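You operate a simulated robot arm through the tools that you are given. There is no shell and no other tool. Be economical: measure what you need, move in short steps, check, and stop when the job is done.

The job below is to be done with a simulated robot arm. You get a single attempt, and the scene is never put back.

## Task
Take the pad and leave it on the top of the large cartons. Then take the purple filter on the top of the board stand and put it away on the top of the parts bench. Then put the gold block from the yellow bay on the top of the packing table. Then fetch the sample cone and set it on the low shelf of the parts bench. Then take the grey tote on the top of the fitting table and put it away on the top of the low rack. Then put the lint tuft on top of the grey empty cartridge. Then open the right drawer of the packing table, take the blue tin and put it in the inside the right drawer of the packing table, then shut the drawer. Then take the yellow peg tray and leave it on the white plate. Then fetch the grease brush and stand it on the low shelf of the workbench. Then fetch the worn wax ring and set it on top of the green filter. Then open the left drawer of the workbench. Keep to this order. Set down upright: block, sample cone, lint tuft, yellow peg tray, grease brush.

Only the result counts: the job must be done as asked and must still hold three seconds after the hand-in. Knocking over, shifting, dropping, spilling or breaking anything else fails it.

## Robot
A 7-joint arm with a three-finger gripper on a trunk, on a base that drives. Base frame: it is fixed to the floor where the robot stands at the start and does not move with it; the origin is under the middle of the robot, x ahead of it, y to its left, z up. Readings come in mm, degrees, newtons and seconds.
With the tool pointing down near the work surface it reaches from about 500 to 940 mm from the robot's upright axis, wherever it stands. Its first joint turns from -166.0 to 166.0 degrees. Places, roughly: block [500, 1500, 750]; blue tin [-1500, 1500, 750]; empty cartridge (5x5x9 cm) [-1400, 1800, 900]; grease brush (3x3x13 cm) [-1300, 2600, 1000]; green filter (7x7x5 cm) [-1400, 2900, 900]; grey tote (20x32x9 cm) [-1600, 1700, 900]; inside the right drawer of the packing table [700, -700, 700]; left drawer of the workbench [-1200, 2700, 800]; lint tuft (5x3x4 cm) [-1700, 1500, 900]; low shelf of the parts bench [-1500, 400, 200]; low shelf of the workbench [-1400, 3500, 200]; pad (25x13x4 cm) [700, 0, 900]; purple filter (7x7x5 cm) [700, 1200, 800]; right drawer of the packing table [600, -700, 700]; sample cone (11x11x17 cm) [900, 1600, 800]; top of the large cartons [500, -3800, 900]; top of the low rack [1400, 6100, 900]; top of the packing table [800, 0, 800]; top of the parts bench [-1500, 400, 900]; white plate (13x13x2 cm) [-1300, 800, 900]; worn wax ring (4x4x2 cm) [-1600, 2800, 900]; yellow peg tray (7x7x9 cm) [-1400, 2200, 900]. Payload 2.69 kg.
The tool frame sits at the grasp point between the pads (the TCP): z along the fingers, y along the line on which they close. The tips reach 29 mm beyond it. Largest opening 120 mm; the body of the gripper starts 78 mm behind the TCP.
Orientation is that of the tool frame in the base frame, as a unit quaternion [w, x, y, z]. With the fingers straight down and closing along the base's y, the tool's x points along the base's -x, its y along +y and its z along -z.

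## Interface
- The arm moves only by the tool servo_tool. Its argument "motion" is a list of rows, each an object of numbers (a shift or turn left out is 0, a gripper value left out holds the last): "tx", "ty", "tz": the shift along the tool's x, y, z in units of 50 mm (1.0 is 50 mm); "rx", "ry", "rz": the turn, a rotation vector about the tool's x, y, z in units of 6 degrees (1.0 is 6 degrees). In form: [{"tx": .., "ty": .., "tz": .., "rx": .., "ry": .., "rz": ..}, ...]. A call has 1 to 8 rows; each row shifts and turns the commanded pose from where the row before left it, along the tool's axes as they then stand. "fingers" is the finger opening in cm, from 0 to 12, set as the call begins (left out, the last holds). A call with a number of a shift or a turn outside -1 to 1 is refused whole. Each row takes 0.2 s and may step no farther than 50 mm and 8.6 degrees from the row before; otherwise, or with a gripper value out of range, the whole call is refused. A pose out of reach is approached as far as the arm can. The call stops where the force on the tool passes 40 N (or 10 N more than at its start, if that is more) or the arm is blocked; 0.2 s more then pass. The fingers move at their own pace and stop on an object; they squeeze with about 35 N. The grip force told is the motor's: it shows also when the fingers shut on nothing. Time passes only in rows, and 0.2 s behind the last, so rows that do not move let the fingers close. The reply holds the time, the measured pose of the TCP, the force on the tool along the base axes, the opening and the grip force, in the units named above and with some noise, with the torque about the TCP (base axes, N m) and any sound that the robot's microphone picked up.
- Cameras (640 x 400 px; columns grow to the right, rows downward): "scene" is now at [212.5, -56.8, 1306.2]; the picture's right is [-0.71, -0.70, 0.00], its down [-0.52, 0.53, -0.67] and it looks along [0.47, -0.48, -0.74] (base axes); focal length 274 px, centre (320, 200). "wrist" rides on the gripper at [63, 0, -104] in the tool frame; the picture's right is [0.00, 1.00, 0.00], its down [-0.83, 0.00, -0.56] and it looks along [-0.56, 0.00, 0.83] (tool axes); focal length 275 px, centre (320, 200). There is no depth. A picture from a camera that has moved, and an enlarged one, comes with that camera's place and axes in the base frame and with its lens.
- camera(camera): a new picture of that camera. The clock stands still meanwhile.
- raise_lower(by): slides the trunk up (or, below 0, down) by that many mm; the arm and the scene camera ride with it, the base frame stays. It gives what a move gives, with no picture.
- drive_base(legs): drives the robot by 1 to 6 legs, each [ahead, left, turn to the left] in mm, mm and degrees, along the robot's own axes; the way and the turn of a leg run together, so that a leg with both is an arc; at most 1500 mm and 180 degrees a leg. The arm and the cameras ride along, it lands a little off, and it stops where it bumps. It gives what a move gives.
- aim_head(pan, tilt): turns the head with the scene camera to pan (to the left, within 86 degrees either way) and tilt (down, from -29 to 69), counted from straight ahead of the robot. It gives what a move gives.
- close_up(camera, box): a new picture of the part [left, top, right, bottom] of that camera's present view, enlarged. The clock stands still meanwhile.
- hand_in(): hands the job in; it is judged then, once.

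Work in short steps. Places have to be worked out from the pictures, the camera data and where the tool is seen: move nearer, look again, correct. Check each grasp and each placing, and mend what went wrong. You have 556 turns and 354 pictures in all, those below and enlarged ones among them. Open the gripper and draw the arm clear of the work before you hand the job in, unless the task says otherwise; then end with one line.

The tools are called after "Call:" as a command line: name --argument value ..., lists and objects as JSON in quotes. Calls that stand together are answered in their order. servo_tool: Moves the arm, as the interface text tells. Its arguments: {"type":"object","properties":{"motion":{"type":"array","items":{"type":"object","properties":{"tx":{"type":"number"},"ty":{"type":"number"},"tz":{"type":"number"},"rx":{"type":"number"},"ry":{"type":"number"},"rz":{"type":"number"}}}},"fingers":{"type":"number"}},"required":["motion"]} The other tools are called the same way: raise_lower (by) slides the trunk up or down; drive_base (legs) drives the base; aim_head (pan, tilt) turns the head that bears the scene camera; camera (camera) takes a picture; close_up (camera, box) takes an enlarged picture of a part of a camera's view; hand_in () hands the job in.

At the start:

```text
time_s: 0.0
tcp_pos: [273.1, -337.4, 1040.3]
tcp_rot: [0.0, 0.0, 1.0, 0.0]
wrist_force: [0.0, 0.3, -0.3]
torque: [0.04, -0.01, 0.0]
width: 119.9
grasp_force: 0.0
trunk travel left (down, up): [-575.0, 38.0]
robot x, y, heading: [-2.0, -3.0, 0.2]
head pan, tilt: [-45.3, 48.1]
```

scene: 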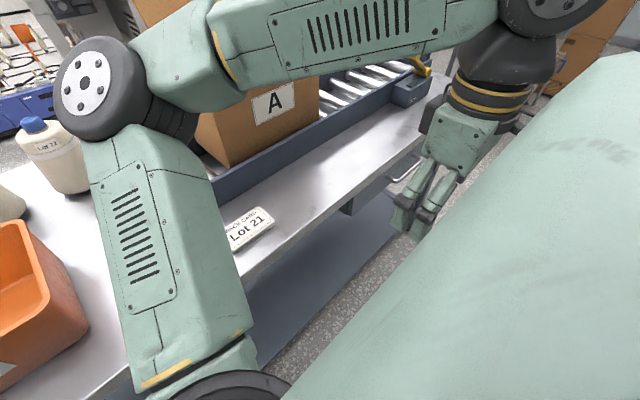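
wrist: 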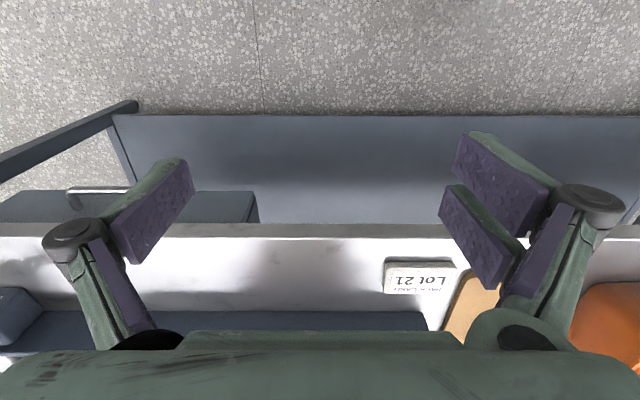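

The start view shows the packing table ahead. I look straight ahead first to find the pad.

Call:
aim_head --pan 0 --tilt 40

Call:
camera --camera "scene"

Call:
aim_head --pan 60 --tilt 25

Call:
camera --camera "scene"

Call:
aim_head --pan -80 --tilt 20

Call:
camera --camera "scene"

```text
time_s: 1.1
tcp_pos: [273.6, -336.9, 1039.6]
tcp_rot: [0.0, 0.0, 1.0, 0.0]
wrist_force: [0.1, -0.3, 0.3]
torque: [0.02, 0.01, -0.03]
width: 119.8
grasp_force: 0.0
trunk travel left (down, up): [-575.0, 38.0]
robot x, y, heading: [-0.7, -1.5, 0.1]
head pan, tilt: [0.0, 40.0]
```

```text
351 pictures are left
camera scene: at [242.1, -0.9, 1317.8], right [0.0, -1.0, 0.0], down [-0.64, 0.0, -0.77], along [0.77, 0.0, -0.64], focal length 274 px, centre (320, 200)
```

scene: 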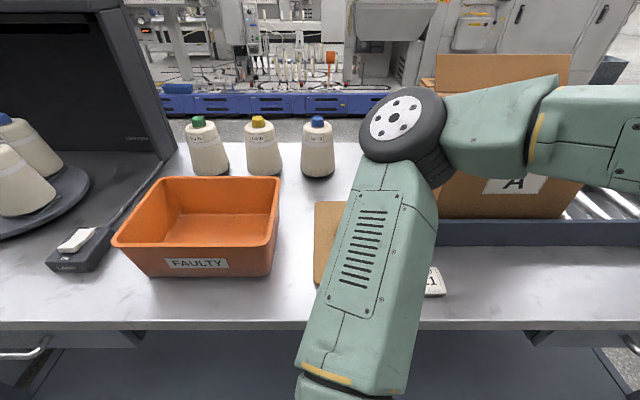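

```text
time_s: 2.4
tcp_pos: [272.8, -335.5, 1039.0]
tcp_rot: [0.001, 0.0, 1.0, 0.0]
wrist_force: [0.8, -0.5, -0.1]
torque: [0.0, -0.03, -0.03]
width: 120.0
grasp_force: 0.1
trunk travel left (down, up): [-575.0, 38.0]
robot x, y, heading: [-2.1, -1.9, 0.1]
head pan, tilt: [60.0, 25.0]
```

```text
350 pictures are left
camera scene: at [203.2, 79.0, 1341.1], right [0.87, -0.5, 0.0], down [-0.21, -0.37, -0.91], along [0.45, 0.78, -0.42], focal length 274 px, centre (320, 200)
```

scene: 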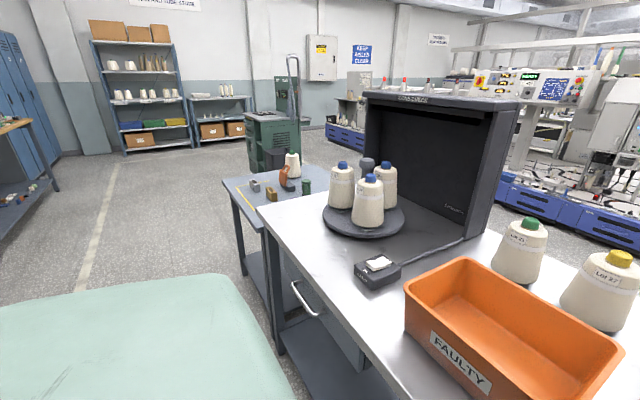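

```text
time_s: 4.7
tcp_pos: [272.7, -336.8, 1039.1]
tcp_rot: [0.0, 0.0, 1.0, 0.0]
wrist_force: [0.0, 0.4, 0.0]
torque: [-0.01, 0.0, -0.01]
width: 120.2
grasp_force: 0.0
trunk travel left (down, up): [-575.0, 38.0]
robot x, y, heading: [3.4, 3.5, 0.1]
head pan, tilt: [-80.0, 20.0]
```

```text
349 pictures are left
camera scene: at [173.3, -92.5, 1349.2], right [-0.98, -0.17, 0.0], down [-0.06, 0.34, -0.94], along [0.16, -0.93, -0.34], focal length 274 px, centre (320, 200)
```

scene: 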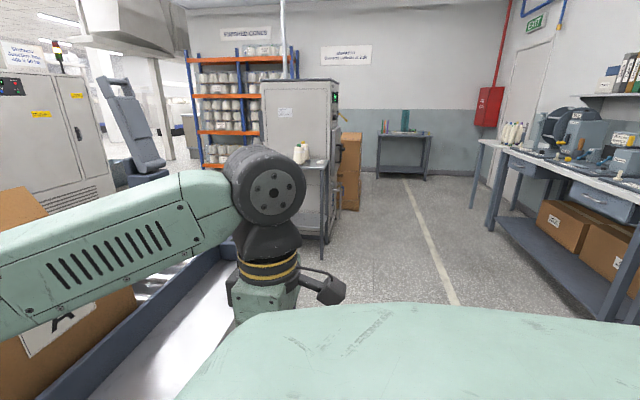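

The pad lies behind the arm on the packing table. I move the hand aside to its front so that I can see it with the wrist camera.

Call:
servo_tool --motion '[{"tx": -0.6, "ty": 0.75}, {"tx": -0.6, "ty": 0.75}, {"tx": -0.6, "ty": 0.75}, {"tx": -0.6, "ty": 0.75}, {"tx": -0.6, "ty": 0.75}, {"tx": -0.6, "ty": 0.75}, {"tx": 0, "ty": 0.9}, {"tx": 0, "ty": 0.9}]'

Call:
camera --camera "wrist"

Call:
aim_head --pan -10 --tilt 45

Call:
camera --camera "scene"

```text
time_s: 6.5
tcp_pos: [451.2, -21.8, 1040.8]
tcp_rot: [0.0, 0.0, 1.0, -0.001]
wrist_force: [0.9, -0.1, 0.7]
torque: [0.01, -0.03, 0.03]
width: 119.8
grasp_force: 0.0
trunk travel left (down, up): [-575.0, 38.0]
robot x, y, heading: [-2.9, -0.1, 0.1]
head pan, tilt: [-80.0, 20.0]
```

```text
348 pictures are left
camera wrist: at [387.2, -21.6, 1144.6], right [0.0, 1.0, 0.0], down [0.83, 0.0, 0.56], along [0.56, 0.0, -0.83], focal length 275 px, centre (320, 200)
```

wrist: 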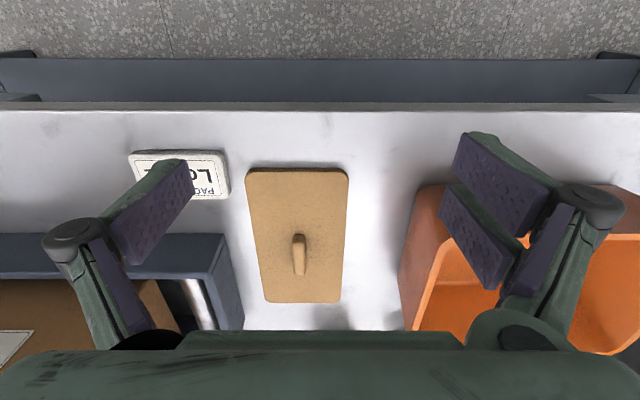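

```text
time_s: 7.9
tcp_pos: [451.6, -22.8, 1040.6]
tcp_rot: [-0.001, 0.0, 1.0, 0.0]
wrist_force: [-0.1, 0.0, -0.3]
torque: [-0.02, -0.01, -0.01]
width: 120.2
grasp_force: 0.1
trunk travel left (down, up): [-575.0, 38.0]
robot x, y, heading: [1.5, 1.8, -0.0]
head pan, tilt: [-10.0, 45.0]
```

```text
347 pictures are left
camera scene: at [237.2, -15.0, 1310.6], right [-0.17, -0.98, 0.0], down [-0.7, 0.12, -0.71], along [0.7, -0.12, -0.71], focal length 274 px, centre (320, 200)
```

scene: 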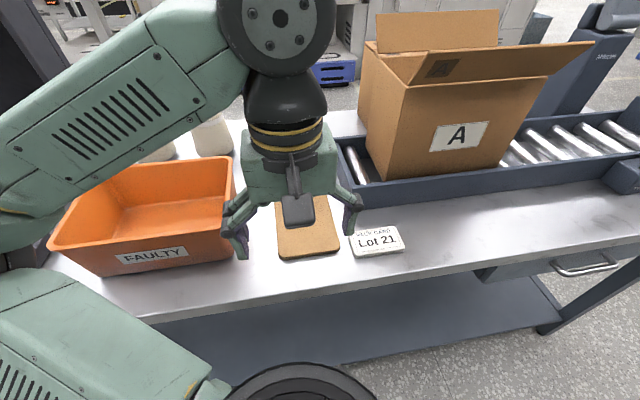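

The pad has a handle in the middle. I enlarge it to see its shape.

Call:
close_up --camera "wrist" --box '[220, 150, 380, 310]'

```text
2.50 times, centred on (300, 230) of wrist
camera zoom: at [387.6, -22.7, 1144.4], right [0.0, 1.0, 0.0], down [0.83, 0.0, 0.56], along [0.56, 0.0, -0.83], focal length 688 px, centre (370, 125)
```

zoom: 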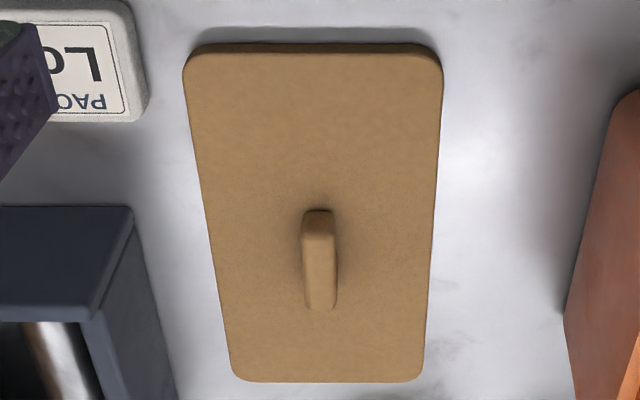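

I judge the handle centre near (660, −50), lying along x, with the table top near z≈850. I go above it with the fingers narrowed.

Call:
servo_tool --motion '[{"tx": -0.84, "ty": -0.11, "tz": 0.2}, {"tx": -0.84, "ty": -0.11, "tz": 0.2}, {"tx": -0.84, "ty": -0.11, "tz": 0.2}, {"tx": -0.84, "ty": -0.11, "tz": 0.2}, {"tx": -0.84, "ty": -0.11, "tz": 0.2}, {"tz": 0.6}]' --fingers 5

Call:
camera --camera "wrist"

Call:
camera --camera "scene"

```text
time_s: 9.3
tcp_pos: [663.3, -48.7, 957.0]
tcp_rot: [0.0, 0.001, 1.0, 0.0]
wrist_force: [0.3, 0.4, -0.5]
torque: [0.01, 0.0, -0.01]
width: 50.0
grasp_force: 0.0
trunk travel left (down, up): [-575.0, 38.0]
robot x, y, heading: [-3.6, -2.3, -0.3]
head pan, tilt: [-10.0, 45.0]
```

```text
345 pictures are left
camera wrist: at [599.7, -48.3, 1061.2], right [0.0, 1.0, 0.0], down [0.83, 0.0, 0.56], along [0.56, 0.0, -0.83], focal length 275 px, centre (320, 200)
```

wrist: 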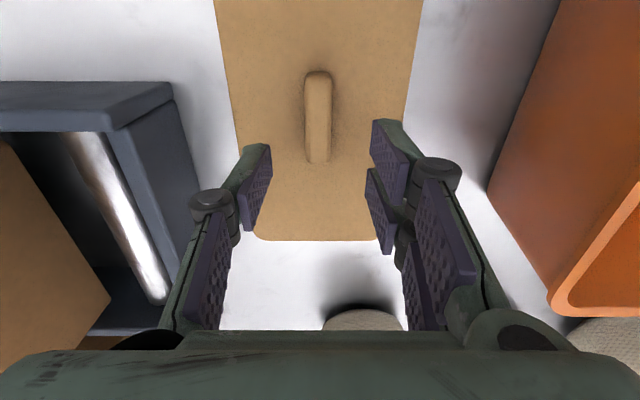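

```text
344 pictures are left
camera scene: at [237.3, -14.9, 1310.5], right [-0.17, -0.98, 0.0], down [-0.7, 0.12, -0.71], along [0.7, -0.12, -0.71], focal length 274 px, centre (320, 200)
```

scene: 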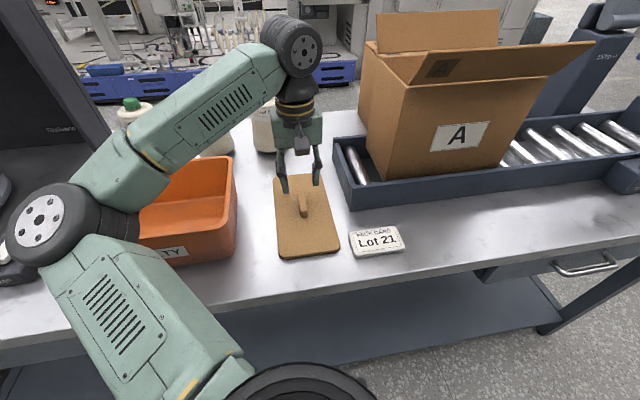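

The handle centre is near x 656, y −49. I descend in steps, guarded by the force stop.

Call:
servo_tool --motion '[{"tx": 0.15, "tz": 0.4}, {"tz": 0.4}, {"tz": 0.2}]'

Call:
camera --camera "wrist"

Call:
close_up --camera "scene" --box '[240, 130, 380, 270]'

```text
time_s: 10.1
tcp_pos: [653.7, -49.0, 908.4]
tcp_rot: [0.0, 0.0, 1.0, 0.0]
wrist_force: [0.3, -0.5, 0.1]
torque: [-0.02, 0.02, 0.0]
width: 49.9
grasp_force: 0.0
trunk travel left (down, up): [-575.0, 38.0]
robot x, y, heading: [-1.4, 1.1, -0.2]
head pan, tilt: [-10.0, 45.0]
```

```text
343 pictures are left
camera wrist: at [591.6, -48.4, 1011.6], right [0.0, 1.0, 0.0], down [0.83, 0.0, 0.56], along [0.56, 0.0, -0.83], focal length 275 px, centre (320, 200)
```

wrist: 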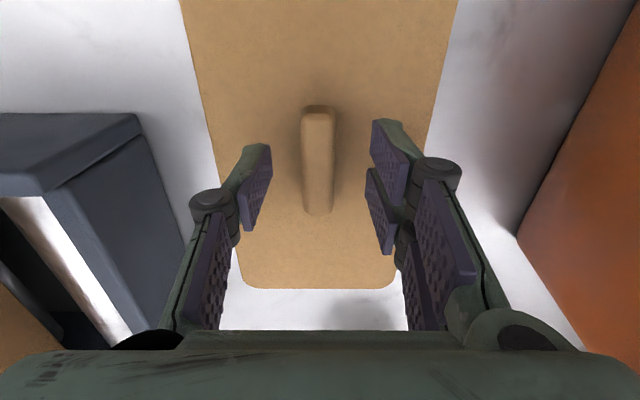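

```text
2.86 times, centred on (310, 200) of scene
camera zoom: at [237.2, -14.9, 1310.5], right [-0.17, -0.98, 0.0], down [-0.7, 0.12, -0.71], along [0.7, -0.12, -0.71], focal length 782 px, centre (349, 200)
```

zoom: 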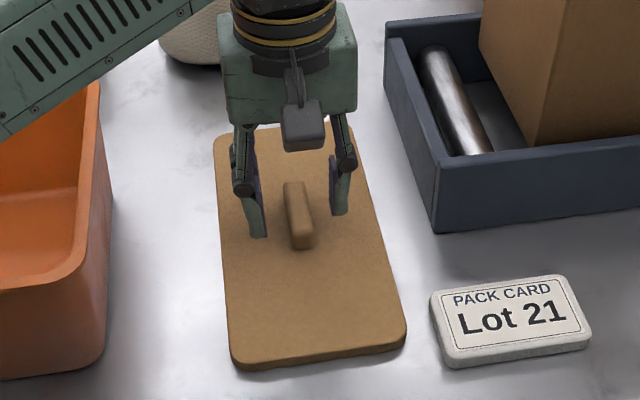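

The handle is centred between the fingers. I lower gently until near the plate.

Call:
servo_tool --motion '[{"tz": 0.1}, {"tz": 0.1}, {"tz": 0.1}]'

Call:
close_up --camera "scene" --box '[240, 130, 380, 270]'

```text
time_s: 10.9
tcp_pos: [654.9, -48.0, 893.0]
tcp_rot: [0.0, 0.0, 1.0, 0.0]
wrist_force: [-0.7, -0.1, 0.0]
torque: [0.02, -0.01, 0.01]
width: 50.1
grasp_force: 0.0
trunk travel left (down, up): [-575.0, 38.0]
robot x, y, heading: [0.4, 0.9, 0.1]
head pan, tilt: [-10.0, 45.0]
```

```text
2.86 times, centred on (310, 200) of scene
camera zoom: at [237.2, -14.9, 1310.5], right [-0.17, -0.98, 0.0], down [-0.7, 0.12, -0.71], along [0.7, -0.12, -0.71], focal length 782 px, centre (349, 200)
```

zoom: 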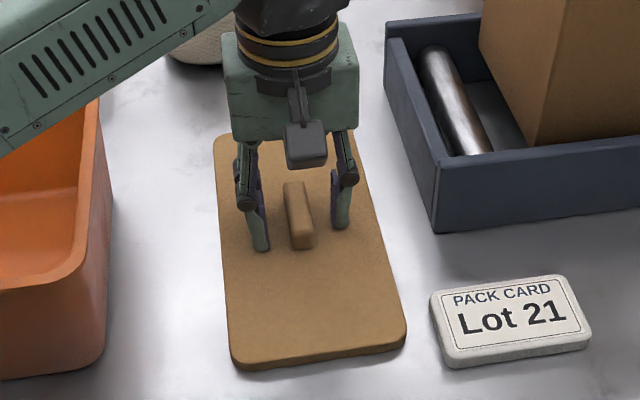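

Call:
servo_tool --motion '[{"tz": 0.06}, {"tz": 0.06}, {"tz": 0.06}]'

Call:
close_up --camera "scene" --box '[260, 160, 360, 240]'

```text
time_s: 11.7
tcp_pos: [655.9, -48.2, 888.0]
tcp_rot: [0.004, 0.0, 1.0, 0.0]
wrist_force: [-1.3, 3.3, 38.0]
torque: [0.35, 0.22, -0.13]
width: 52.1
grasp_force: 9.4
trunk travel left (down, up): [-575.0, 38.0]
robot x, y, heading: [0.0, 0.6, 0.1]
head pan, tilt: [-10.0, 45.0]
```

```text
5.00 times, centred on (310, 200) of scene
camera zoom: at [234.6, -14.6, 1311.8], right [-0.17, -0.98, 0.0], down [-0.69, 0.12, -0.71], along [0.7, -0.12, -0.71], focal length 1368 px, centre (370, 200)
```

zoom: 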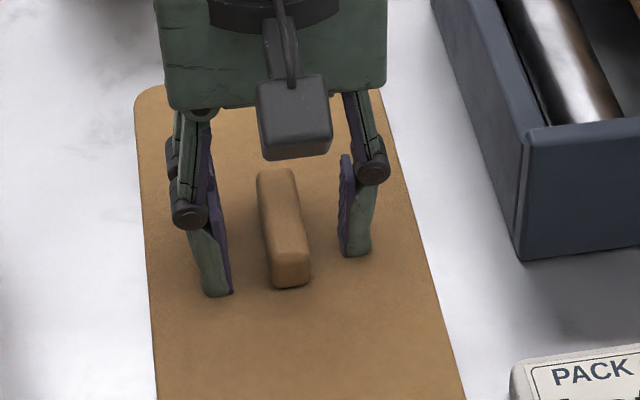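

The tips touched the plate at TCP z≈889, so its top is at about 860. I back up 4 mm and close on the handle.

Call:
servo_tool --motion '[{"tz": -0.12}, {}]'

Call:
servo_tool --motion '[{}, {}, {}, {}]' --fingers 0

Call:
servo_tool --motion '[{"tz": -0.3}, {"tz": -0.6}, {"tz": -0.8}]'

Call:
camera --camera "scene"

```text
time_s: 12.3
tcp_pos: [656.4, -48.8, 889.6]
tcp_rot: [-0.001, 0.001, 1.0, 0.001]
wrist_force: [-0.3, 1.6, 1.8]
torque: [0.04, 0.03, 0.01]
width: 50.5
grasp_force: 0.1
trunk travel left (down, up): [-575.0, 38.0]
robot x, y, heading: [0.5, 2.0, 0.2]
head pan, tilt: [-10.0, 45.0]
```

```text
time_s: 13.3
tcp_pos: [654.9, -49.0, 890.2]
tcp_rot: [0.0, 0.0, 1.0, 0.0]
wrist_force: [0.4, 0.0, 0.3]
torque: [0.01, 0.0, 0.02]
width: 17.0
grasp_force: 35.1
trunk travel left (down, up): [-575.0, 38.0]
robot x, y, heading: [-4.3, -1.8, -0.0]
head pan, tilt: [-10.0, 45.0]
```

```text
time_s: 14.1
tcp_pos: [656.3, -50.6, 976.1]
tcp_rot: [0.0, 0.0, 1.0, 0.0]
wrist_force: [-0.3, -0.5, 0.3]
torque: [0.0, 0.0, -0.01]
width: 17.3
grasp_force: 34.3
trunk travel left (down, up): [-575.0, 38.0]
robot x, y, heading: [-0.5, 1.6, -0.2]
head pan, tilt: [-10.0, 45.0]
```

```text
339 pictures are left
camera scene: at [237.0, -15.0, 1310.5], right [-0.17, -0.98, 0.0], down [-0.7, 0.12, -0.71], along [0.7, -0.12, -0.71], focal length 274 px, centre (320, 200)
```

scene: 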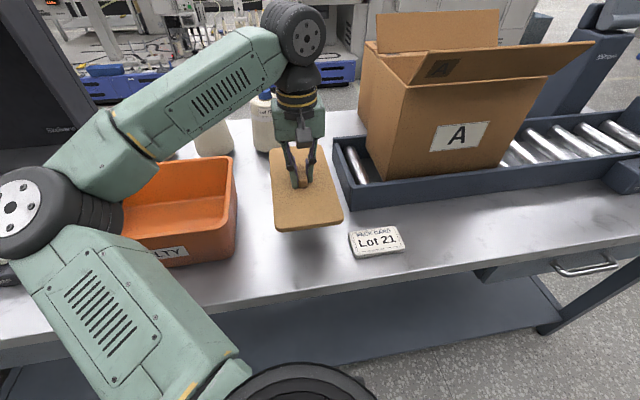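

The pad is held. I lift and draw it in toward the robot before driving.

Call:
servo_tool --motion '[{"tz": -0.9}, {"tz": -0.9}, {"tx": 0.8}, {"tx": 0.8}, {"tx": 0.8}, {"tx": 0.8}]'

Call:
drive_base --legs '[[-300, 0, 0], [0, 0, -90]]'

Call:
aim_head --pan 0 --tilt 20

Call:
camera --camera "scene"

```text
time_s: 15.5
tcp_pos: [495.4, -49.0, 1066.2]
tcp_rot: [-0.001, 0.0, 1.0, 0.001]
wrist_force: [-0.9, 0.5, -0.7]
torque: [0.04, 0.04, 0.01]
width: 17.1
grasp_force: 34.7
trunk travel left (down, up): [-575.0, 38.0]
robot x, y, heading: [-3.2, -2.2, -0.0]
head pan, tilt: [-10.0, 45.0]
```

```text
time_s: 21.4
tcp_pos: [-348.4, -497.7, 1065.8]
tcp_rot: [0.0, 0.702, 0.713, 0.0]
wrist_force: [-0.5, -0.1, -0.4]
torque: [0.0, 0.01, -0.02]
width: 17.2
grasp_force: 34.8
trunk travel left (down, up): [-575.0, 38.0]
robot x, y, heading: [-308.2, 0.6, -89.2]
head pan, tilt: [-10.0, 45.0]
```

```text
time_s: 22.3
tcp_pos: [-347.7, -498.0, 1065.6]
tcp_rot: [-0.001, 0.703, 0.712, 0.0]
wrist_force: [0.3, 1.1, -1.4]
torque: [0.0, -0.04, 0.03]
width: 17.2
grasp_force: 35.2
trunk travel left (down, up): [-575.0, 38.0]
robot x, y, heading: [-305.5, -3.1, -89.3]
head pan, tilt: [0.0, 20.0]
```

```text
338 pictures are left
camera scene: at [-301.4, -249.8, 1349.1], right [-1.0, -0.01, 0.0], down [0.0, 0.34, -0.94], along [0.01, -0.94, -0.34], focal length 274 px, centre (320, 200)
```

scene: 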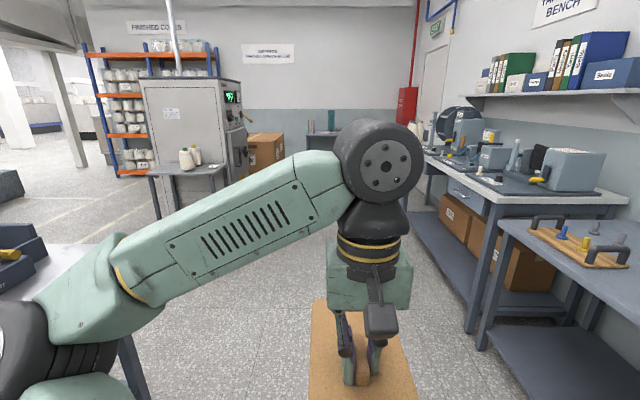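

The cartons are ahead-left, about 3.5 m off. I drive along the aisle and look again.

Call:
drive_base --legs '[[1400, 0, 0], [700, 0, 0]]'

Call:
aim_head --pan 25 --tilt 20

Call:
camera --camera "scene"

```text
time_s: 32.7
tcp_pos: [-346.2, -2596.6, 1066.1]
tcp_rot: [0.0, 0.708, 0.706, 0.0]
wrist_force: [-0.1, -0.6, -0.9]
torque: [0.03, -0.02, -0.02]
width: 17.3
grasp_force: 35.1
trunk travel left (down, up): [-575.0, 38.0]
robot x, y, heading: [-294.4, -2097.8, -90.1]
head pan, tilt: [0.0, 20.0]
```

```text
time_s: 33.6
tcp_pos: [-345.2, -2596.6, 1066.6]
tcp_rot: [0.0, 0.708, 0.706, 0.0]
wrist_force: [0.0, -0.5, -1.4]
torque: [-0.01, -0.02, -0.01]
width: 17.1
grasp_force: 35.0
trunk travel left (down, up): [-575.0, 38.0]
robot x, y, heading: [-295.2, -2098.8, -90.0]
head pan, tilt: [25.0, 20.0]
```

```text
337 pictures are left
camera scene: at [-256.1, -2341.2, 1349.2], right [-0.91, -0.42, 0.0], down [-0.14, 0.31, -0.94], along [0.4, -0.85, -0.34], focal length 274 px, centre (320, 200)
```

scene: 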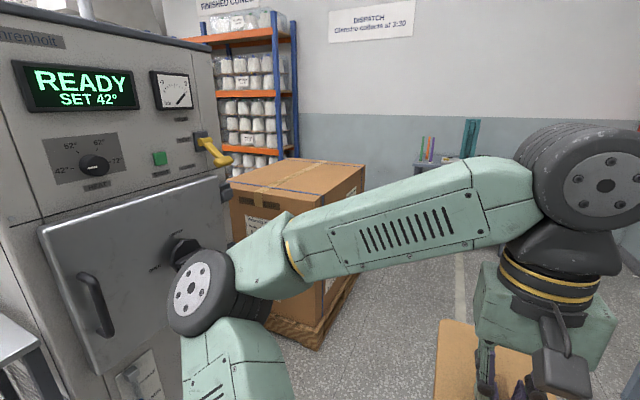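

The carton top spans roughly x 240–800, y −3450 to −4300, z≈900. I shift right a bit, drive alongside, then turn to face it.

Call:
drive_base --legs '[[400, -100, 0], [1250, 0, 0], [0, 0, 90]]'

Call:
aim_head --pan -5 --tilt 40

Call:
camera --camera "scene"

Call:
camera --camera "wrist"

```text
time_s: 46.0
tcp_pos: [88.1, -3812.8, 1066.0]
tcp_rot: [0.0, 0.015, 1.0, 0.0]
wrist_force: [0.5, 0.9, -0.4]
torque: [-0.04, 0.03, -0.02]
width: 17.0
grasp_force: 35.0
trunk travel left (down, up): [-575.0, 38.0]
robot x, y, heading: [-409.8, -3752.5, -1.7]
head pan, tilt: [25.0, 20.0]
```

```text
time_s: 46.9
tcp_pos: [87.2, -3812.5, 1066.4]
tcp_rot: [0.0, 0.014, 1.0, 0.0]
wrist_force: [1.2, -0.7, -1.6]
torque: [0.02, 0.03, 0.02]
width: 17.3
grasp_force: 35.0
trunk travel left (down, up): [-575.0, 38.0]
robot x, y, heading: [-409.8, -3750.9, -1.6]
head pan, tilt: [-5.0, 40.0]
```

```text
336 pictures are left
camera scene: at [-166.3, -3764.6, 1317.8], right [-0.11, -0.99, 0.0], down [-0.64, 0.07, -0.77], along [0.76, -0.09, -0.64], focal length 274 px, centre (320, 200)
```

scene: 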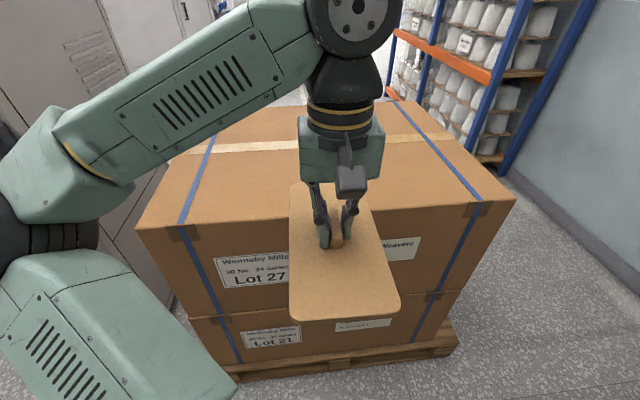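

```text
335 pictures are left
camera wrist: at [23.4, -3811.3, 1169.8], right [0.02, 1.0, 0.0], down [0.83, -0.02, 0.56], along [0.56, -0.01, -0.83], focal length 275 px, centre (320, 200)
```

wrist: 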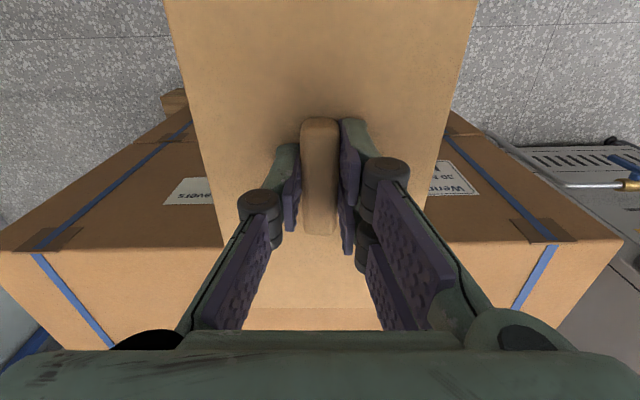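

The carton top's near edge is at x≈278, z≈900, and y runs −3425 to −4250. I extend to put the pad over x≈440 and then descend.

Call:
servo_tool --motion '[{"tx": -0.9}, {"tx": -0.9}, {"tx": -0.9}, {"tx": -0.9}, {"tx": -0.9}, {"tx": -0.9}, {"tx": -0.9}, {"tx": -0.9}]'

Call:
servo_tool --motion '[{"tz": 0.8}, {"tz": 0.8}, {"tz": 0.4}]'

Call:
camera --camera "scene"

```text
time_s: 48.7
tcp_pos: [446.3, -3824.3, 1064.5]
tcp_rot: [0.0, 0.016, 1.0, 0.001]
wrist_force: [0.4, 0.1, 0.1]
torque: [0.0, 0.01, 0.02]
width: 17.1
grasp_force: 34.9
trunk travel left (down, up): [-575.0, 38.0]
robot x, y, heading: [-408.4, -3754.9, -1.5]
head pan, tilt: [-5.0, 40.0]
```

```text
time_s: 49.5
tcp_pos: [447.4, -3822.9, 965.1]
tcp_rot: [0.0, 0.014, 1.0, 0.0]
wrist_force: [0.6, -0.5, -1.0]
torque: [0.05, -0.01, -0.02]
width: 17.0
grasp_force: 35.2
trunk travel left (down, up): [-575.0, 38.0]
robot x, y, heading: [-408.7, -3748.9, -1.6]
head pan, tilt: [-5.0, 40.0]
```

```text
334 pictures are left
camera scene: at [-166.2, -3764.6, 1317.8], right [-0.12, -0.99, 0.0], down [-0.64, 0.07, -0.77], along [0.76, -0.09, -0.64], focal length 274 px, centre (320, 200)
```

scene: 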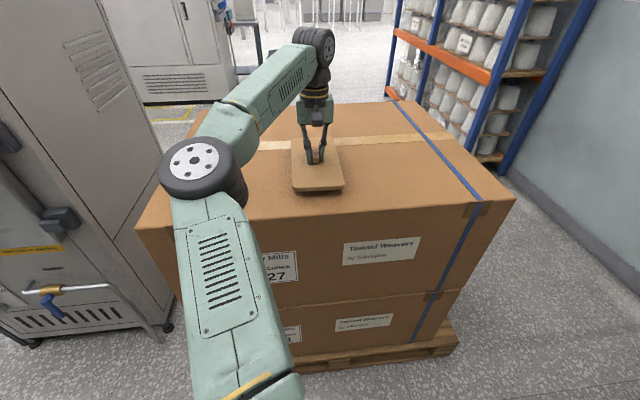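

Now I lower by small steps until contact shows.

Call:
servo_tool --motion '[{"tz": 0.1}, {"tz": 0.1}, {"tz": 0.1}]'

Call:
close_up --camera "scene" --box '[260, 120, 380, 220]'

```text
time_s: 50.3
tcp_pos: [446.5, -3822.7, 950.7]
tcp_rot: [-0.001, 0.015, 1.0, 0.0]
wrist_force: [-0.6, -0.1, -1.3]
torque: [-0.03, 0.03, 0.0]
width: 17.2
grasp_force: 34.7
trunk travel left (down, up): [-575.0, 38.0]
robot x, y, heading: [-408.5, -3751.6, -1.5]
head pan, tilt: [-5.0, 40.0]
```

```text
4.00 times, centred on (320, 170) of scene
camera zoom: at [-166.3, -3764.6, 1317.8], right [-0.12, -0.99, 0.0], down [-0.64, 0.07, -0.77], along [0.76, -0.09, -0.64], focal length 1094 px, centre (320, 320)
```

zoom: 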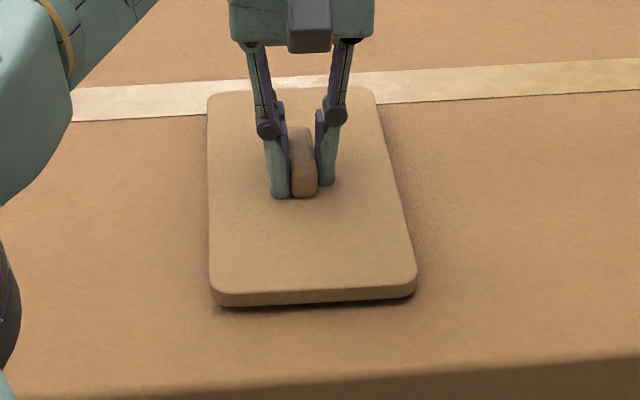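

Call:
servo_tool --motion '[{"tz": 0.06}, {"tz": 0.06}, {"tz": 0.06}, {"tz": 0.06}, {"tz": 0.06}, {"tz": 0.06}]'

```text
time_s: 51.5
tcp_pos: [446.9, -3823.2, 945.3]
tcp_rot: [0.007, 0.015, 1.0, 0.0]
wrist_force: [-0.3, 0.2, 16.8]
torque: [0.28, 1.24, -0.13]
width: 17.2
grasp_force: 35.1
trunk travel left (down, up): [-575.0, 38.0]
robot x, y, heading: [-408.5, -3750.5, -1.6]
head pan, tilt: [-5.0, 40.0]
stopped in row 5: the force on the tool passed its limit at 43 N (the readings are from after the stop); the commanded pose is now the measured one
```

Contact at z≈945. I release by opening modestly and lift away.

Call:
servo_tool --motion '[{}, {}, {}]' --fingers 5

Call:
servo_tool --motion '[{"tz": -0.5}, {"tz": -1}, {"tz": -1}]'

Call:
close_up --camera "scene" --box '[220, 100, 420, 240]'

```text
time_s: 52.3
tcp_pos: [447.1, -3823.4, 940.7]
tcp_rot: [0.005, 0.014, 1.0, -0.001]
wrist_force: [-2.5, -2.1, 9.7]
torque: [-0.01, 0.06, 0.0]
width: 54.1
grasp_force: 0.7
trunk travel left (down, up): [-575.0, 38.0]
robot x, y, heading: [-406.0, -3748.8, -1.7]
head pan, tilt: [-5.0, 40.0]
```

```text
time_s: 53.1
tcp_pos: [449.1, -3823.2, 1066.6]
tcp_rot: [0.005, 0.014, 1.0, -0.002]
wrist_force: [0.6, 0.0, 0.6]
torque: [-0.02, -0.02, 0.02]
width: 50.2
grasp_force: 0.0
trunk travel left (down, up): [-575.0, 38.0]
robot x, y, heading: [-403.2, -3748.0, -1.4]
head pan, tilt: [-5.0, 40.0]
```

```text
2.86 times, centred on (320, 170) of scene
camera zoom: at [-166.8, -3764.9, 1317.9], right [-0.12, -0.99, 0.0], down [-0.64, 0.07, -0.77], along [0.76, -0.09, -0.64], focal length 782 px, centre (320, 286)
```

zoom: 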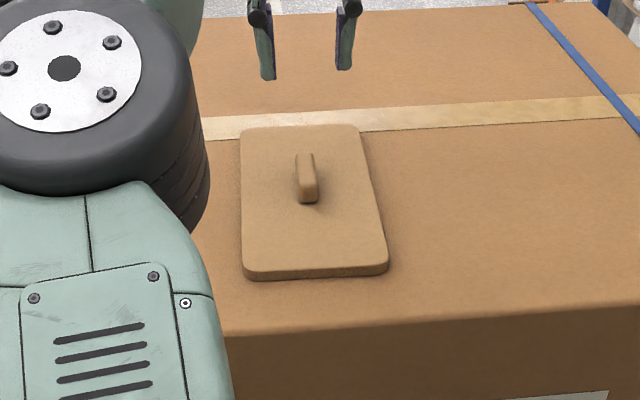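

The pad rests flat on the cartons. I retract the arm, turn and drive north to the board stand area.

Call:
servo_tool --motion '[{"tx": 0.95}, {"tx": 0.95}, {"tx": 0.95}, {"tx": 0.95}, {"tx": 0.95}, {"tx": 0.95}, {"tx": 0.95}]'

Call:
drive_base --legs '[[-50, 0, 0], [0, 0, 91.5], [1500, 0, 0], [1500, 0, 0]]'

Call:
aim_head --pan 0 --tilt 20

Call:
camera --camera "scene"

```text
time_s: 54.7
tcp_pos: [114.8, -3814.4, 1062.6]
tcp_rot: [0.004, 0.014, 1.0, 0.0]
wrist_force: [-0.2, 0.6, -1.2]
torque: [0.01, -0.01, 0.01]
width: 50.2
grasp_force: 0.0
trunk travel left (down, up): [-575.0, 38.0]
robot x, y, heading: [-409.0, -3751.3, -1.5]
head pan, tilt: [-5.0, 40.0]
```

```text
time_s: 73.9
tcp_pos: [-499.1, -175.3, 1063.5]
tcp_rot: [-0.003, 0.721, -0.693, -0.002]
wrist_force: [0.1, 0.0, -0.8]
torque: [0.02, 0.0, 0.0]
width: 49.9
grasp_force: 0.0
trunk travel left (down, up): [-575.0, 38.0]
robot x, y, heading: [-527.7, -701.2, 92.2]
head pan, tilt: [-5.0, 40.0]
```

```text
time_s: 74.8
tcp_pos: [-498.4, -174.5, 1062.9]
tcp_rot: [-0.004, 0.72, -0.694, -0.003]
wrist_force: [0.0, 0.6, -1.1]
torque: [-0.01, -0.02, -0.02]
width: 49.9
grasp_force: 0.0
trunk travel left (down, up): [-575.0, 38.0]
robot x, y, heading: [-526.1, -701.1, 92.2]
head pan, tilt: [0.0, 20.0]
```

```text
331 pictures are left
camera scene: at [-535.9, -452.8, 1349.1], right [1.0, 0.04, 0.0], down [0.01, -0.34, -0.94], along [-0.04, 0.94, -0.34], focal length 274 px, centre (320, 200)
```

scene: 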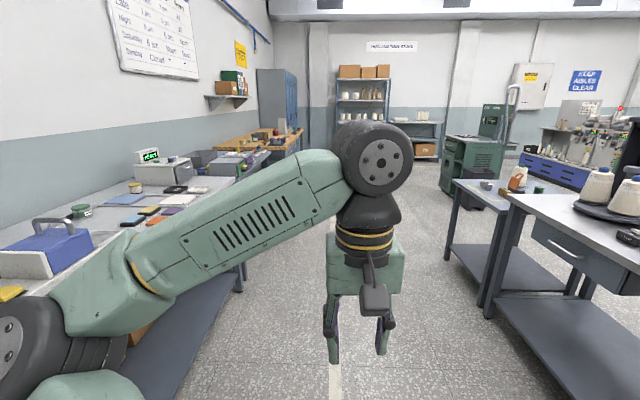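

The aisle ahead is clear; the board stand is at right beyond the packing table. I drive up there and turn to face it.

Call:
drive_base --legs '[[1000, -200, -2], [1000, -150, 0], [0, 0, -90]]'

Call:
aim_head --pan -5 --tilt 40

Call:
camera --camera "scene"

Call:
camera --camera "wrist"

```text
time_s: 88.8
tcp_pos: [316.9, 1311.7, 1062.5]
tcp_rot: [0.005, -0.027, 1.0, -0.001]
wrist_force: [-0.8, 0.4, 0.4]
torque: [0.01, 0.01, -0.01]
width: 50.0
grasp_force: 0.0
trunk travel left (down, up): [-575.0, 38.0]
robot x, y, heading: [-210.9, 1332.7, 3.0]
head pan, tilt: [0.0, 20.0]
```

```text
time_s: 89.7
tcp_pos: [317.1, 1311.3, 1062.8]
tcp_rot: [0.005, -0.028, 1.0, 0.001]
wrist_force: [0.5, 0.4, -0.3]
torque: [0.0, -0.05, 0.01]
width: 50.1
grasp_force: 0.0
trunk travel left (down, up): [-575.0, 38.0]
robot x, y, heading: [-210.8, 1331.9, 3.2]
head pan, tilt: [-5.0, 40.0]
```

```text
330 pictures are left
camera scene: at [31.7, 1337.2, 1317.9], right [-0.03, -1.0, 0.0], down [-0.64, 0.02, -0.77], along [0.77, -0.02, -0.64], focal length 274 px, centre (320, 200)
```

scene: 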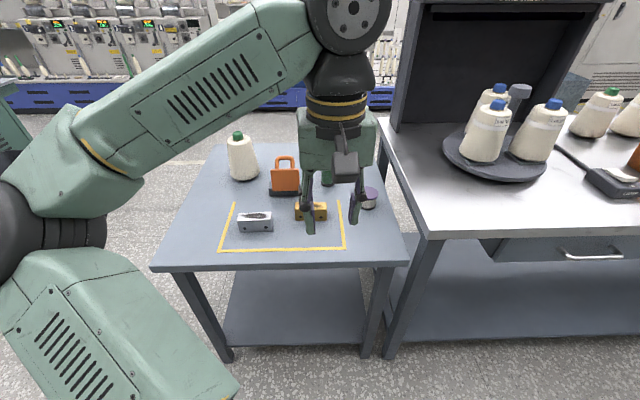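

```text
329 pictures are left
camera wrist: at [253.0, 1308.2, 1166.4], right [-0.06, 1.0, 0.0], down [0.82, 0.05, 0.56], along [0.56, 0.03, -0.83], focal length 275 px, centre (320, 200)
```

wrist: 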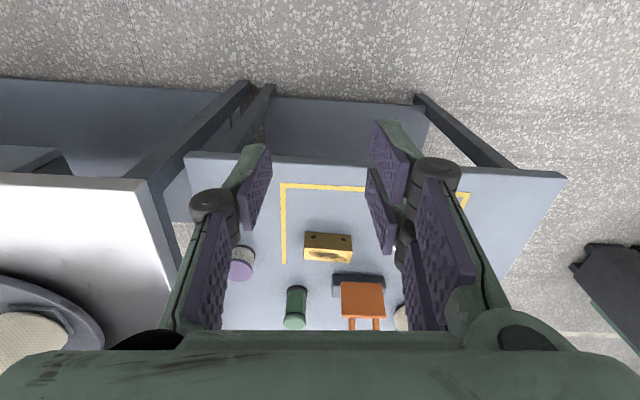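

Items on the stand: purple filter near (660, 1177), gold block, cone, etc. I move above the filter with the fingers at 10 cm.

Call:
servo_tool --motion '[{"tx": -0.82, "ty": -0.37}, {"tx": -0.82, "ty": -0.37}, {"tx": -0.82, "ty": -0.37}, {"tx": -0.82, "ty": -0.37}, {"tx": -0.82, "ty": -0.37}, {"tx": -0.82, "ty": -0.37}, {"tx": -0.82, "ty": -0.37}, {"tx": -0.82, "ty": -0.37}]' --fingers 10

Call:
servo_tool --motion '[{"tz": 0.8}, {"tz": 0.8}, {"tz": 0.6}]'

Call:
camera --camera "wrist"

Call:
camera --camera "scene"

```text
time_s: 91.5
tcp_pos: [655.3, 1180.8, 1064.7]
tcp_rot: [0.006, -0.028, 1.0, 0.005]
wrist_force: [1.4, 5.5, -0.4]
torque: [-0.54, 0.12, 0.01]
width: 99.9
grasp_force: 0.2
trunk travel left (down, up): [-575.0, 38.0]
robot x, y, heading: [-207.3, 1333.7, 3.3]
head pan, tilt: [-5.0, 40.0]
```

```text
time_s: 92.3
tcp_pos: [654.4, 1181.2, 956.2]
tcp_rot: [0.005, -0.028, 1.0, -0.001]
wrist_force: [0.7, -0.2, 0.0]
torque: [0.0, 0.02, -0.01]
width: 100.0
grasp_force: 0.1
trunk travel left (down, up): [-575.0, 38.0]
robot x, y, heading: [-208.7, 1330.5, 3.3]
head pan, tilt: [-5.0, 40.0]
```

```text
328 pictures are left
camera wrist: at [591.6, 1177.8, 1059.6], right [-0.06, 1.0, 0.0], down [0.83, 0.05, 0.56], along [0.56, 0.03, -0.83], focal length 275 px, centre (320, 200)
```

wrist: 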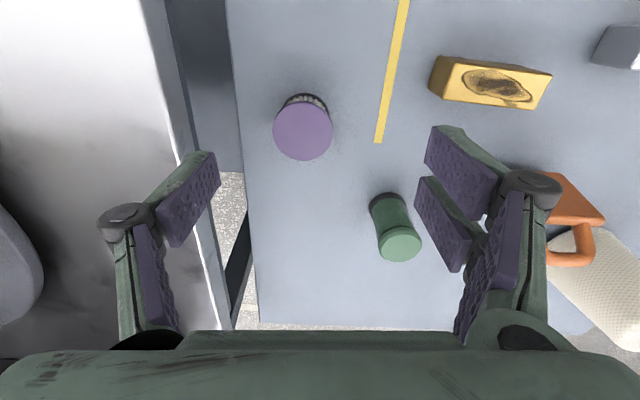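

```text
327 pictures are left
camera scene: at [31.8, 1337.1, 1317.8], right [-0.03, -1.0, 0.0], down [-0.64, 0.02, -0.77], along [0.77, -0.02, -0.64], focal length 274 px, centre (320, 200)
```

scene: 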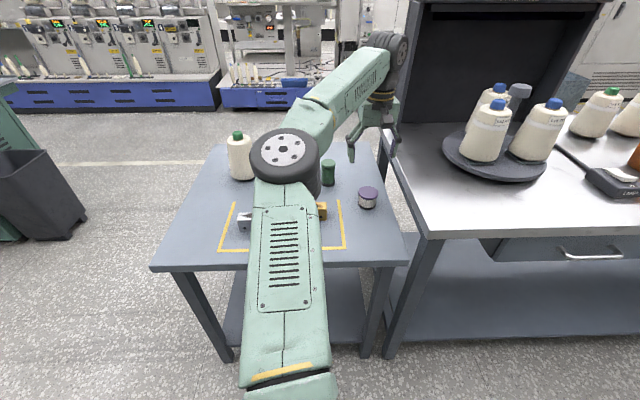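

Triangulating both views puts the filter top near (683, 1169, 810). I shift over and descend partially.

Call:
servo_tool --motion '[{"tx": -0.56, "ty": -0.29}, {"tz": 0.8}, {"tz": 0.8}]'

Call:
camera --camera "wrist"

Call:
close_up --camera "scene" --box '[300, 120, 440, 240]'

```text
time_s: 93.1
tcp_pos: [684.3, 1167.9, 874.9]
tcp_rot: [0.005, -0.027, 1.0, 0.0]
wrist_force: [-0.5, 0.3, 0.4]
torque: [0.02, -0.02, -0.03]
width: 100.1
grasp_force: 0.1
trunk travel left (down, up): [-575.0, 38.0]
robot x, y, heading: [-209.7, 1329.9, 3.4]
head pan, tilt: [-5.0, 40.0]
```

```text
326 pictures are left
camera wrist: at [620.1, 1164.5, 979.2], right [-0.06, 1.0, 0.0], down [0.83, 0.05, 0.56], along [0.56, 0.03, -0.83], focal length 275 px, centre (320, 200)
```

wrist: 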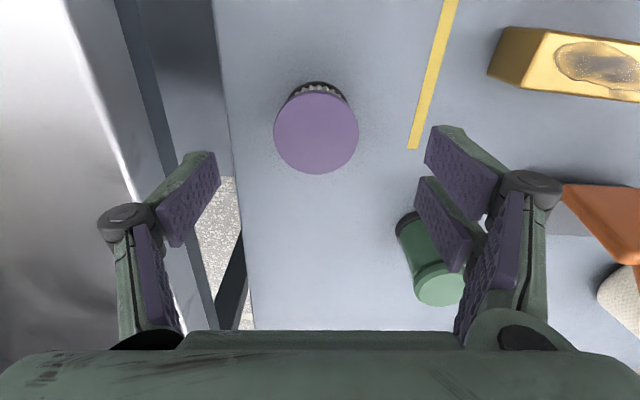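

```text
3.33 times, centred on (370, 180) of scene
camera zoom: at [31.9, 1337.2, 1317.8], right [-0.03, -1.0, 0.0], down [-0.64, 0.02, -0.77], along [0.77, -0.02, -0.64], focal length 912 px, centre (153, 267)
```

zoom: 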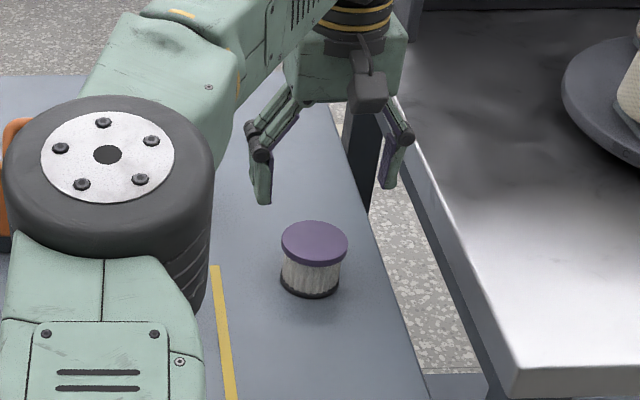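

The filter top is near z 790 at (690, 1166). I lower so that the fingers straddle it.

Call:
servo_tool --motion '[{"tx": -0.1, "tz": 0.7}, {"tz": 0.7}]'

Call:
camera --camera "wrist"

Call:
close_up --camera "scene" --box '[300, 120, 440, 240]'

```text
time_s: 93.7
tcp_pos: [690.8, 1168.1, 805.5]
tcp_rot: [0.004, -0.028, 1.0, -0.001]
wrist_force: [0.6, -0.3, 1.0]
torque: [-0.02, 0.04, -0.01]
width: 99.7
grasp_force: 0.1
trunk travel left (down, up): [-575.0, 38.0]
robot x, y, heading: [-207.2, 1330.3, 3.1]
head pan, tilt: [-5.0, 40.0]
```

```text
324 pictures are left
camera wrist: at [625.8, 1164.4, 909.1], right [-0.06, 1.0, 0.0], down [0.83, 0.05, 0.56], along [0.56, 0.03, -0.83], focal length 275 px, centre (320, 200)
```

wrist: 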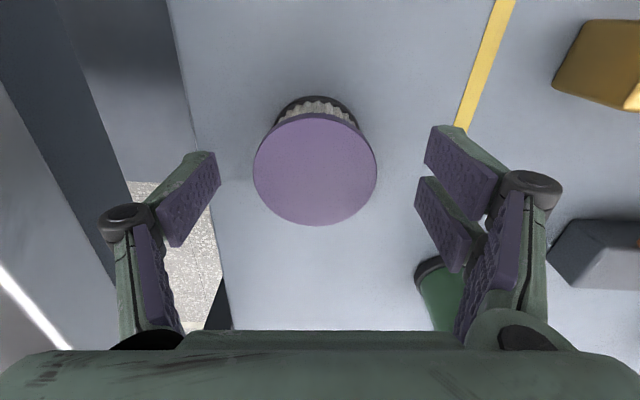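

```text
3.33 times, centred on (370, 180) of scene
camera zoom: at [32.0, 1337.1, 1317.8], right [-0.03, -1.0, 0.0], down [-0.64, 0.02, -0.77], along [0.77, -0.02, -0.64], focal length 912 px, centre (153, 267)
```

zoom: 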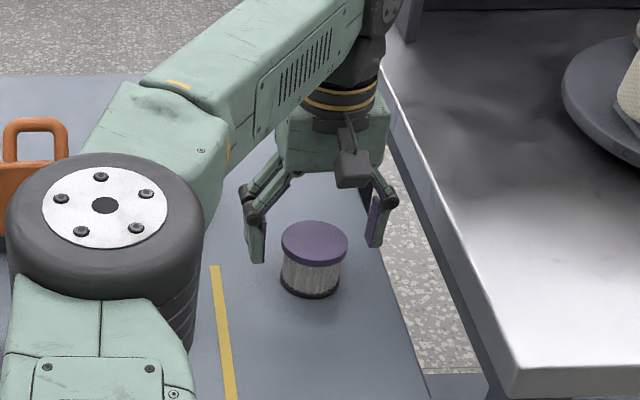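

Call:
servo_tool --motion '[{"ty": -0.04, "tz": 0.35}, {"tz": 0.3}]'

Call:
servo_tool --motion '[{}, {}, {}, {}]' --fingers 0

Call:
camera --camera "wrist"

```text
time_s: 94.3
tcp_pos: [689.4, 1166.9, 774.0]
tcp_rot: [0.004, -0.027, 1.0, 0.0]
wrist_force: [-0.1, -0.1, -0.4]
torque: [-0.02, 0.0, 0.0]
width: 99.8
grasp_force: 0.1
trunk travel left (down, up): [-575.0, 38.0]
robot x, y, heading: [-211.9, 1330.8, 3.0]
head pan, tilt: [-5.0, 40.0]
```

```text
time_s: 95.3
tcp_pos: [690.3, 1167.0, 774.1]
tcp_rot: [0.004, -0.028, 1.0, 0.0]
wrist_force: [-0.2, -0.6, 0.4]
torque: [-0.02, 0.02, -0.02]
width: 59.2
grasp_force: 29.1
trunk travel left (down, up): [-575.0, 38.0]
robot x, y, heading: [-212.6, 1331.4, 3.4]
head pan, tilt: [-5.0, 40.0]
```

```text
322 pictures are left
camera wrist: at [625.3, 1163.4, 877.3], right [-0.06, 1.0, 0.0], down [0.82, 0.05, 0.56], along [0.56, 0.03, -0.83], focal length 275 px, centre (320, 200)
```

wrist: 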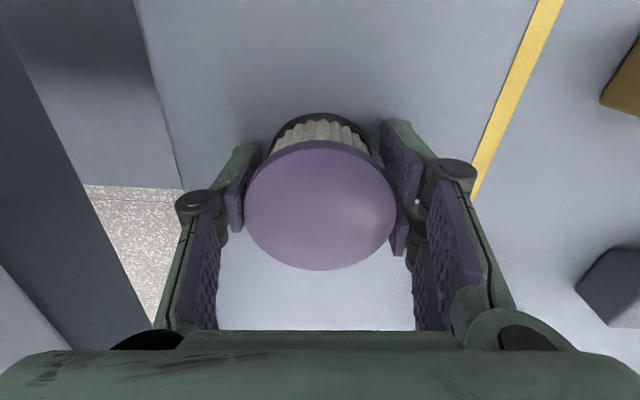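

The filter is gripped at 59 mm. I lift, retract, and check it.

Call:
servo_tool --motion '[{"tz": -0.5}, {"tz": -1}, {"tz": -1}, {"tz": -1}, {"tz": -1}, {"tz": -1}, {"tz": -0.4}]'

Call:
servo_tool --motion '[{"tx": 0.9, "ty": 0.35}, {"tx": 0.9, "ty": 0.35}, {"tx": 0.9, "ty": 0.35}, {"tx": 0.9, "ty": 0.35}, {"tx": 0.9, "ty": 0.35}, {"tx": 0.9, "ty": 0.35}, {"tx": 0.9, "ty": 0.35}]'

Call:
drive_base --legs '[[-200, 0, 0], [0, 0, 176]]'

Call:
aim_head --pan 20 --tilt 30

Call:
camera --camera "scene"

Call:
aim_head --pan -40 --tilt 30

Call:
camera --camera "scene"

```text
time_s: 96.9
tcp_pos: [661.0, 1180.9, 1044.5]
tcp_rot: [0.005, -0.028, 1.0, -0.002]
wrist_force: [0.6, 1.0, -1.0]
torque: [-0.04, 0.0, 0.01]
width: 58.7
grasp_force: 34.8
out of reach, approached as far as the arm can: row 5, 6, 7
trunk travel left (down, up): [-575.0, 38.0]
robot x, y, heading: [-210.9, 1331.9, 3.1]
head pan, tilt: [-5.0, 40.0]
```

```text
time_s: 98.5
tcp_pos: [339.0, 1283.0, 1037.2]
tcp_rot: [0.004, -0.029, 1.0, 0.0]
wrist_force: [-0.6, 0.9, -0.8]
torque: [-0.01, -0.01, -0.01]
width: 58.7
grasp_force: 35.4
trunk travel left (down, up): [-575.0, 38.0]
robot x, y, heading: [-212.7, 1331.3, 3.2]
head pan, tilt: [-5.0, 40.0]
```

```text
time_s: 107.4
tcp_pos: [-949.8, 1416.6, 1036.9]
tcp_rot: [-0.001, 1.0, -0.015, -0.004]
wrist_force: [0.6, 0.7, -0.5]
torque: [0.05, -0.03, 0.03]
width: 58.6
grasp_force: 35.2
trunk travel left (down, up): [-575.0, 38.0]
robot x, y, heading: [-408.3, 1320.3, 178.2]
head pan, tilt: [-5.0, 40.0]
```

```text
time_s: 108.3
tcp_pos: [-950.4, 1416.3, 1038.3]
tcp_rot: [-0.001, 1.0, -0.015, -0.004]
wrist_force: [0.4, -0.5, -0.3]
torque: [0.0, -0.02, -0.02]
width: 58.8
grasp_force: 35.4
trunk travel left (down, up): [-575.0, 38.0]
robot x, y, heading: [-408.0, 1316.4, 178.2]
head pan, tilt: [20.0, 30.0]
```

```text
321 pictures are left
camera scene: at [-647.0, 1296.5, 1333.1], right [-0.31, 0.95, 0.0], down [0.48, 0.16, -0.87], along [-0.82, -0.27, -0.5], focal length 274 px, centre (320, 200)
```

scene: 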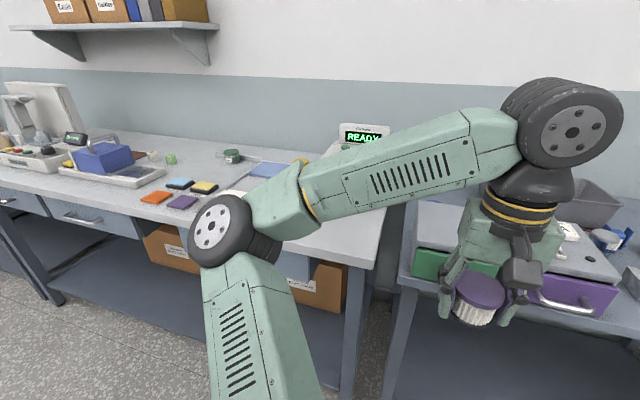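

```text
time_s: 109.6
tcp_pos: [-950.9, 1417.3, 1038.6]
tcp_rot: [-0.001, 1.0, -0.015, -0.004]
wrist_force: [1.4, -0.2, -0.4]
torque: [0.01, -0.04, -0.04]
width: 58.9
grasp_force: 34.9
trunk travel left (down, up): [-575.0, 38.0]
robot x, y, heading: [-407.3, 1318.9, 178.4]
head pan, tilt: [-40.0, 30.0]
```

```text
320 pictures are left
camera scene: at [-628.7, 1385.0, 1333.1], right [0.66, 0.75, 0.0], down [0.37, -0.33, -0.87], along [-0.65, 0.58, -0.5], focal length 274 px, centre (320, 200)
```

scene: 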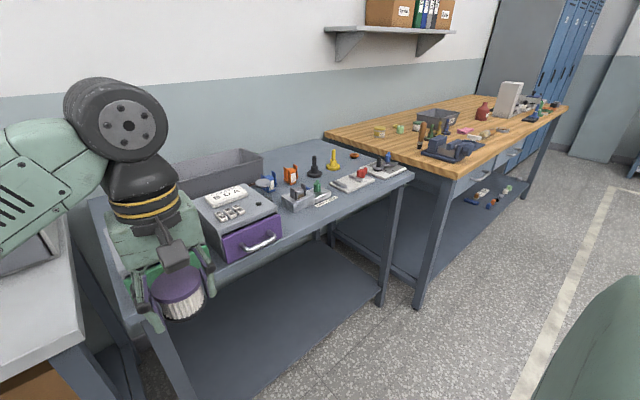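

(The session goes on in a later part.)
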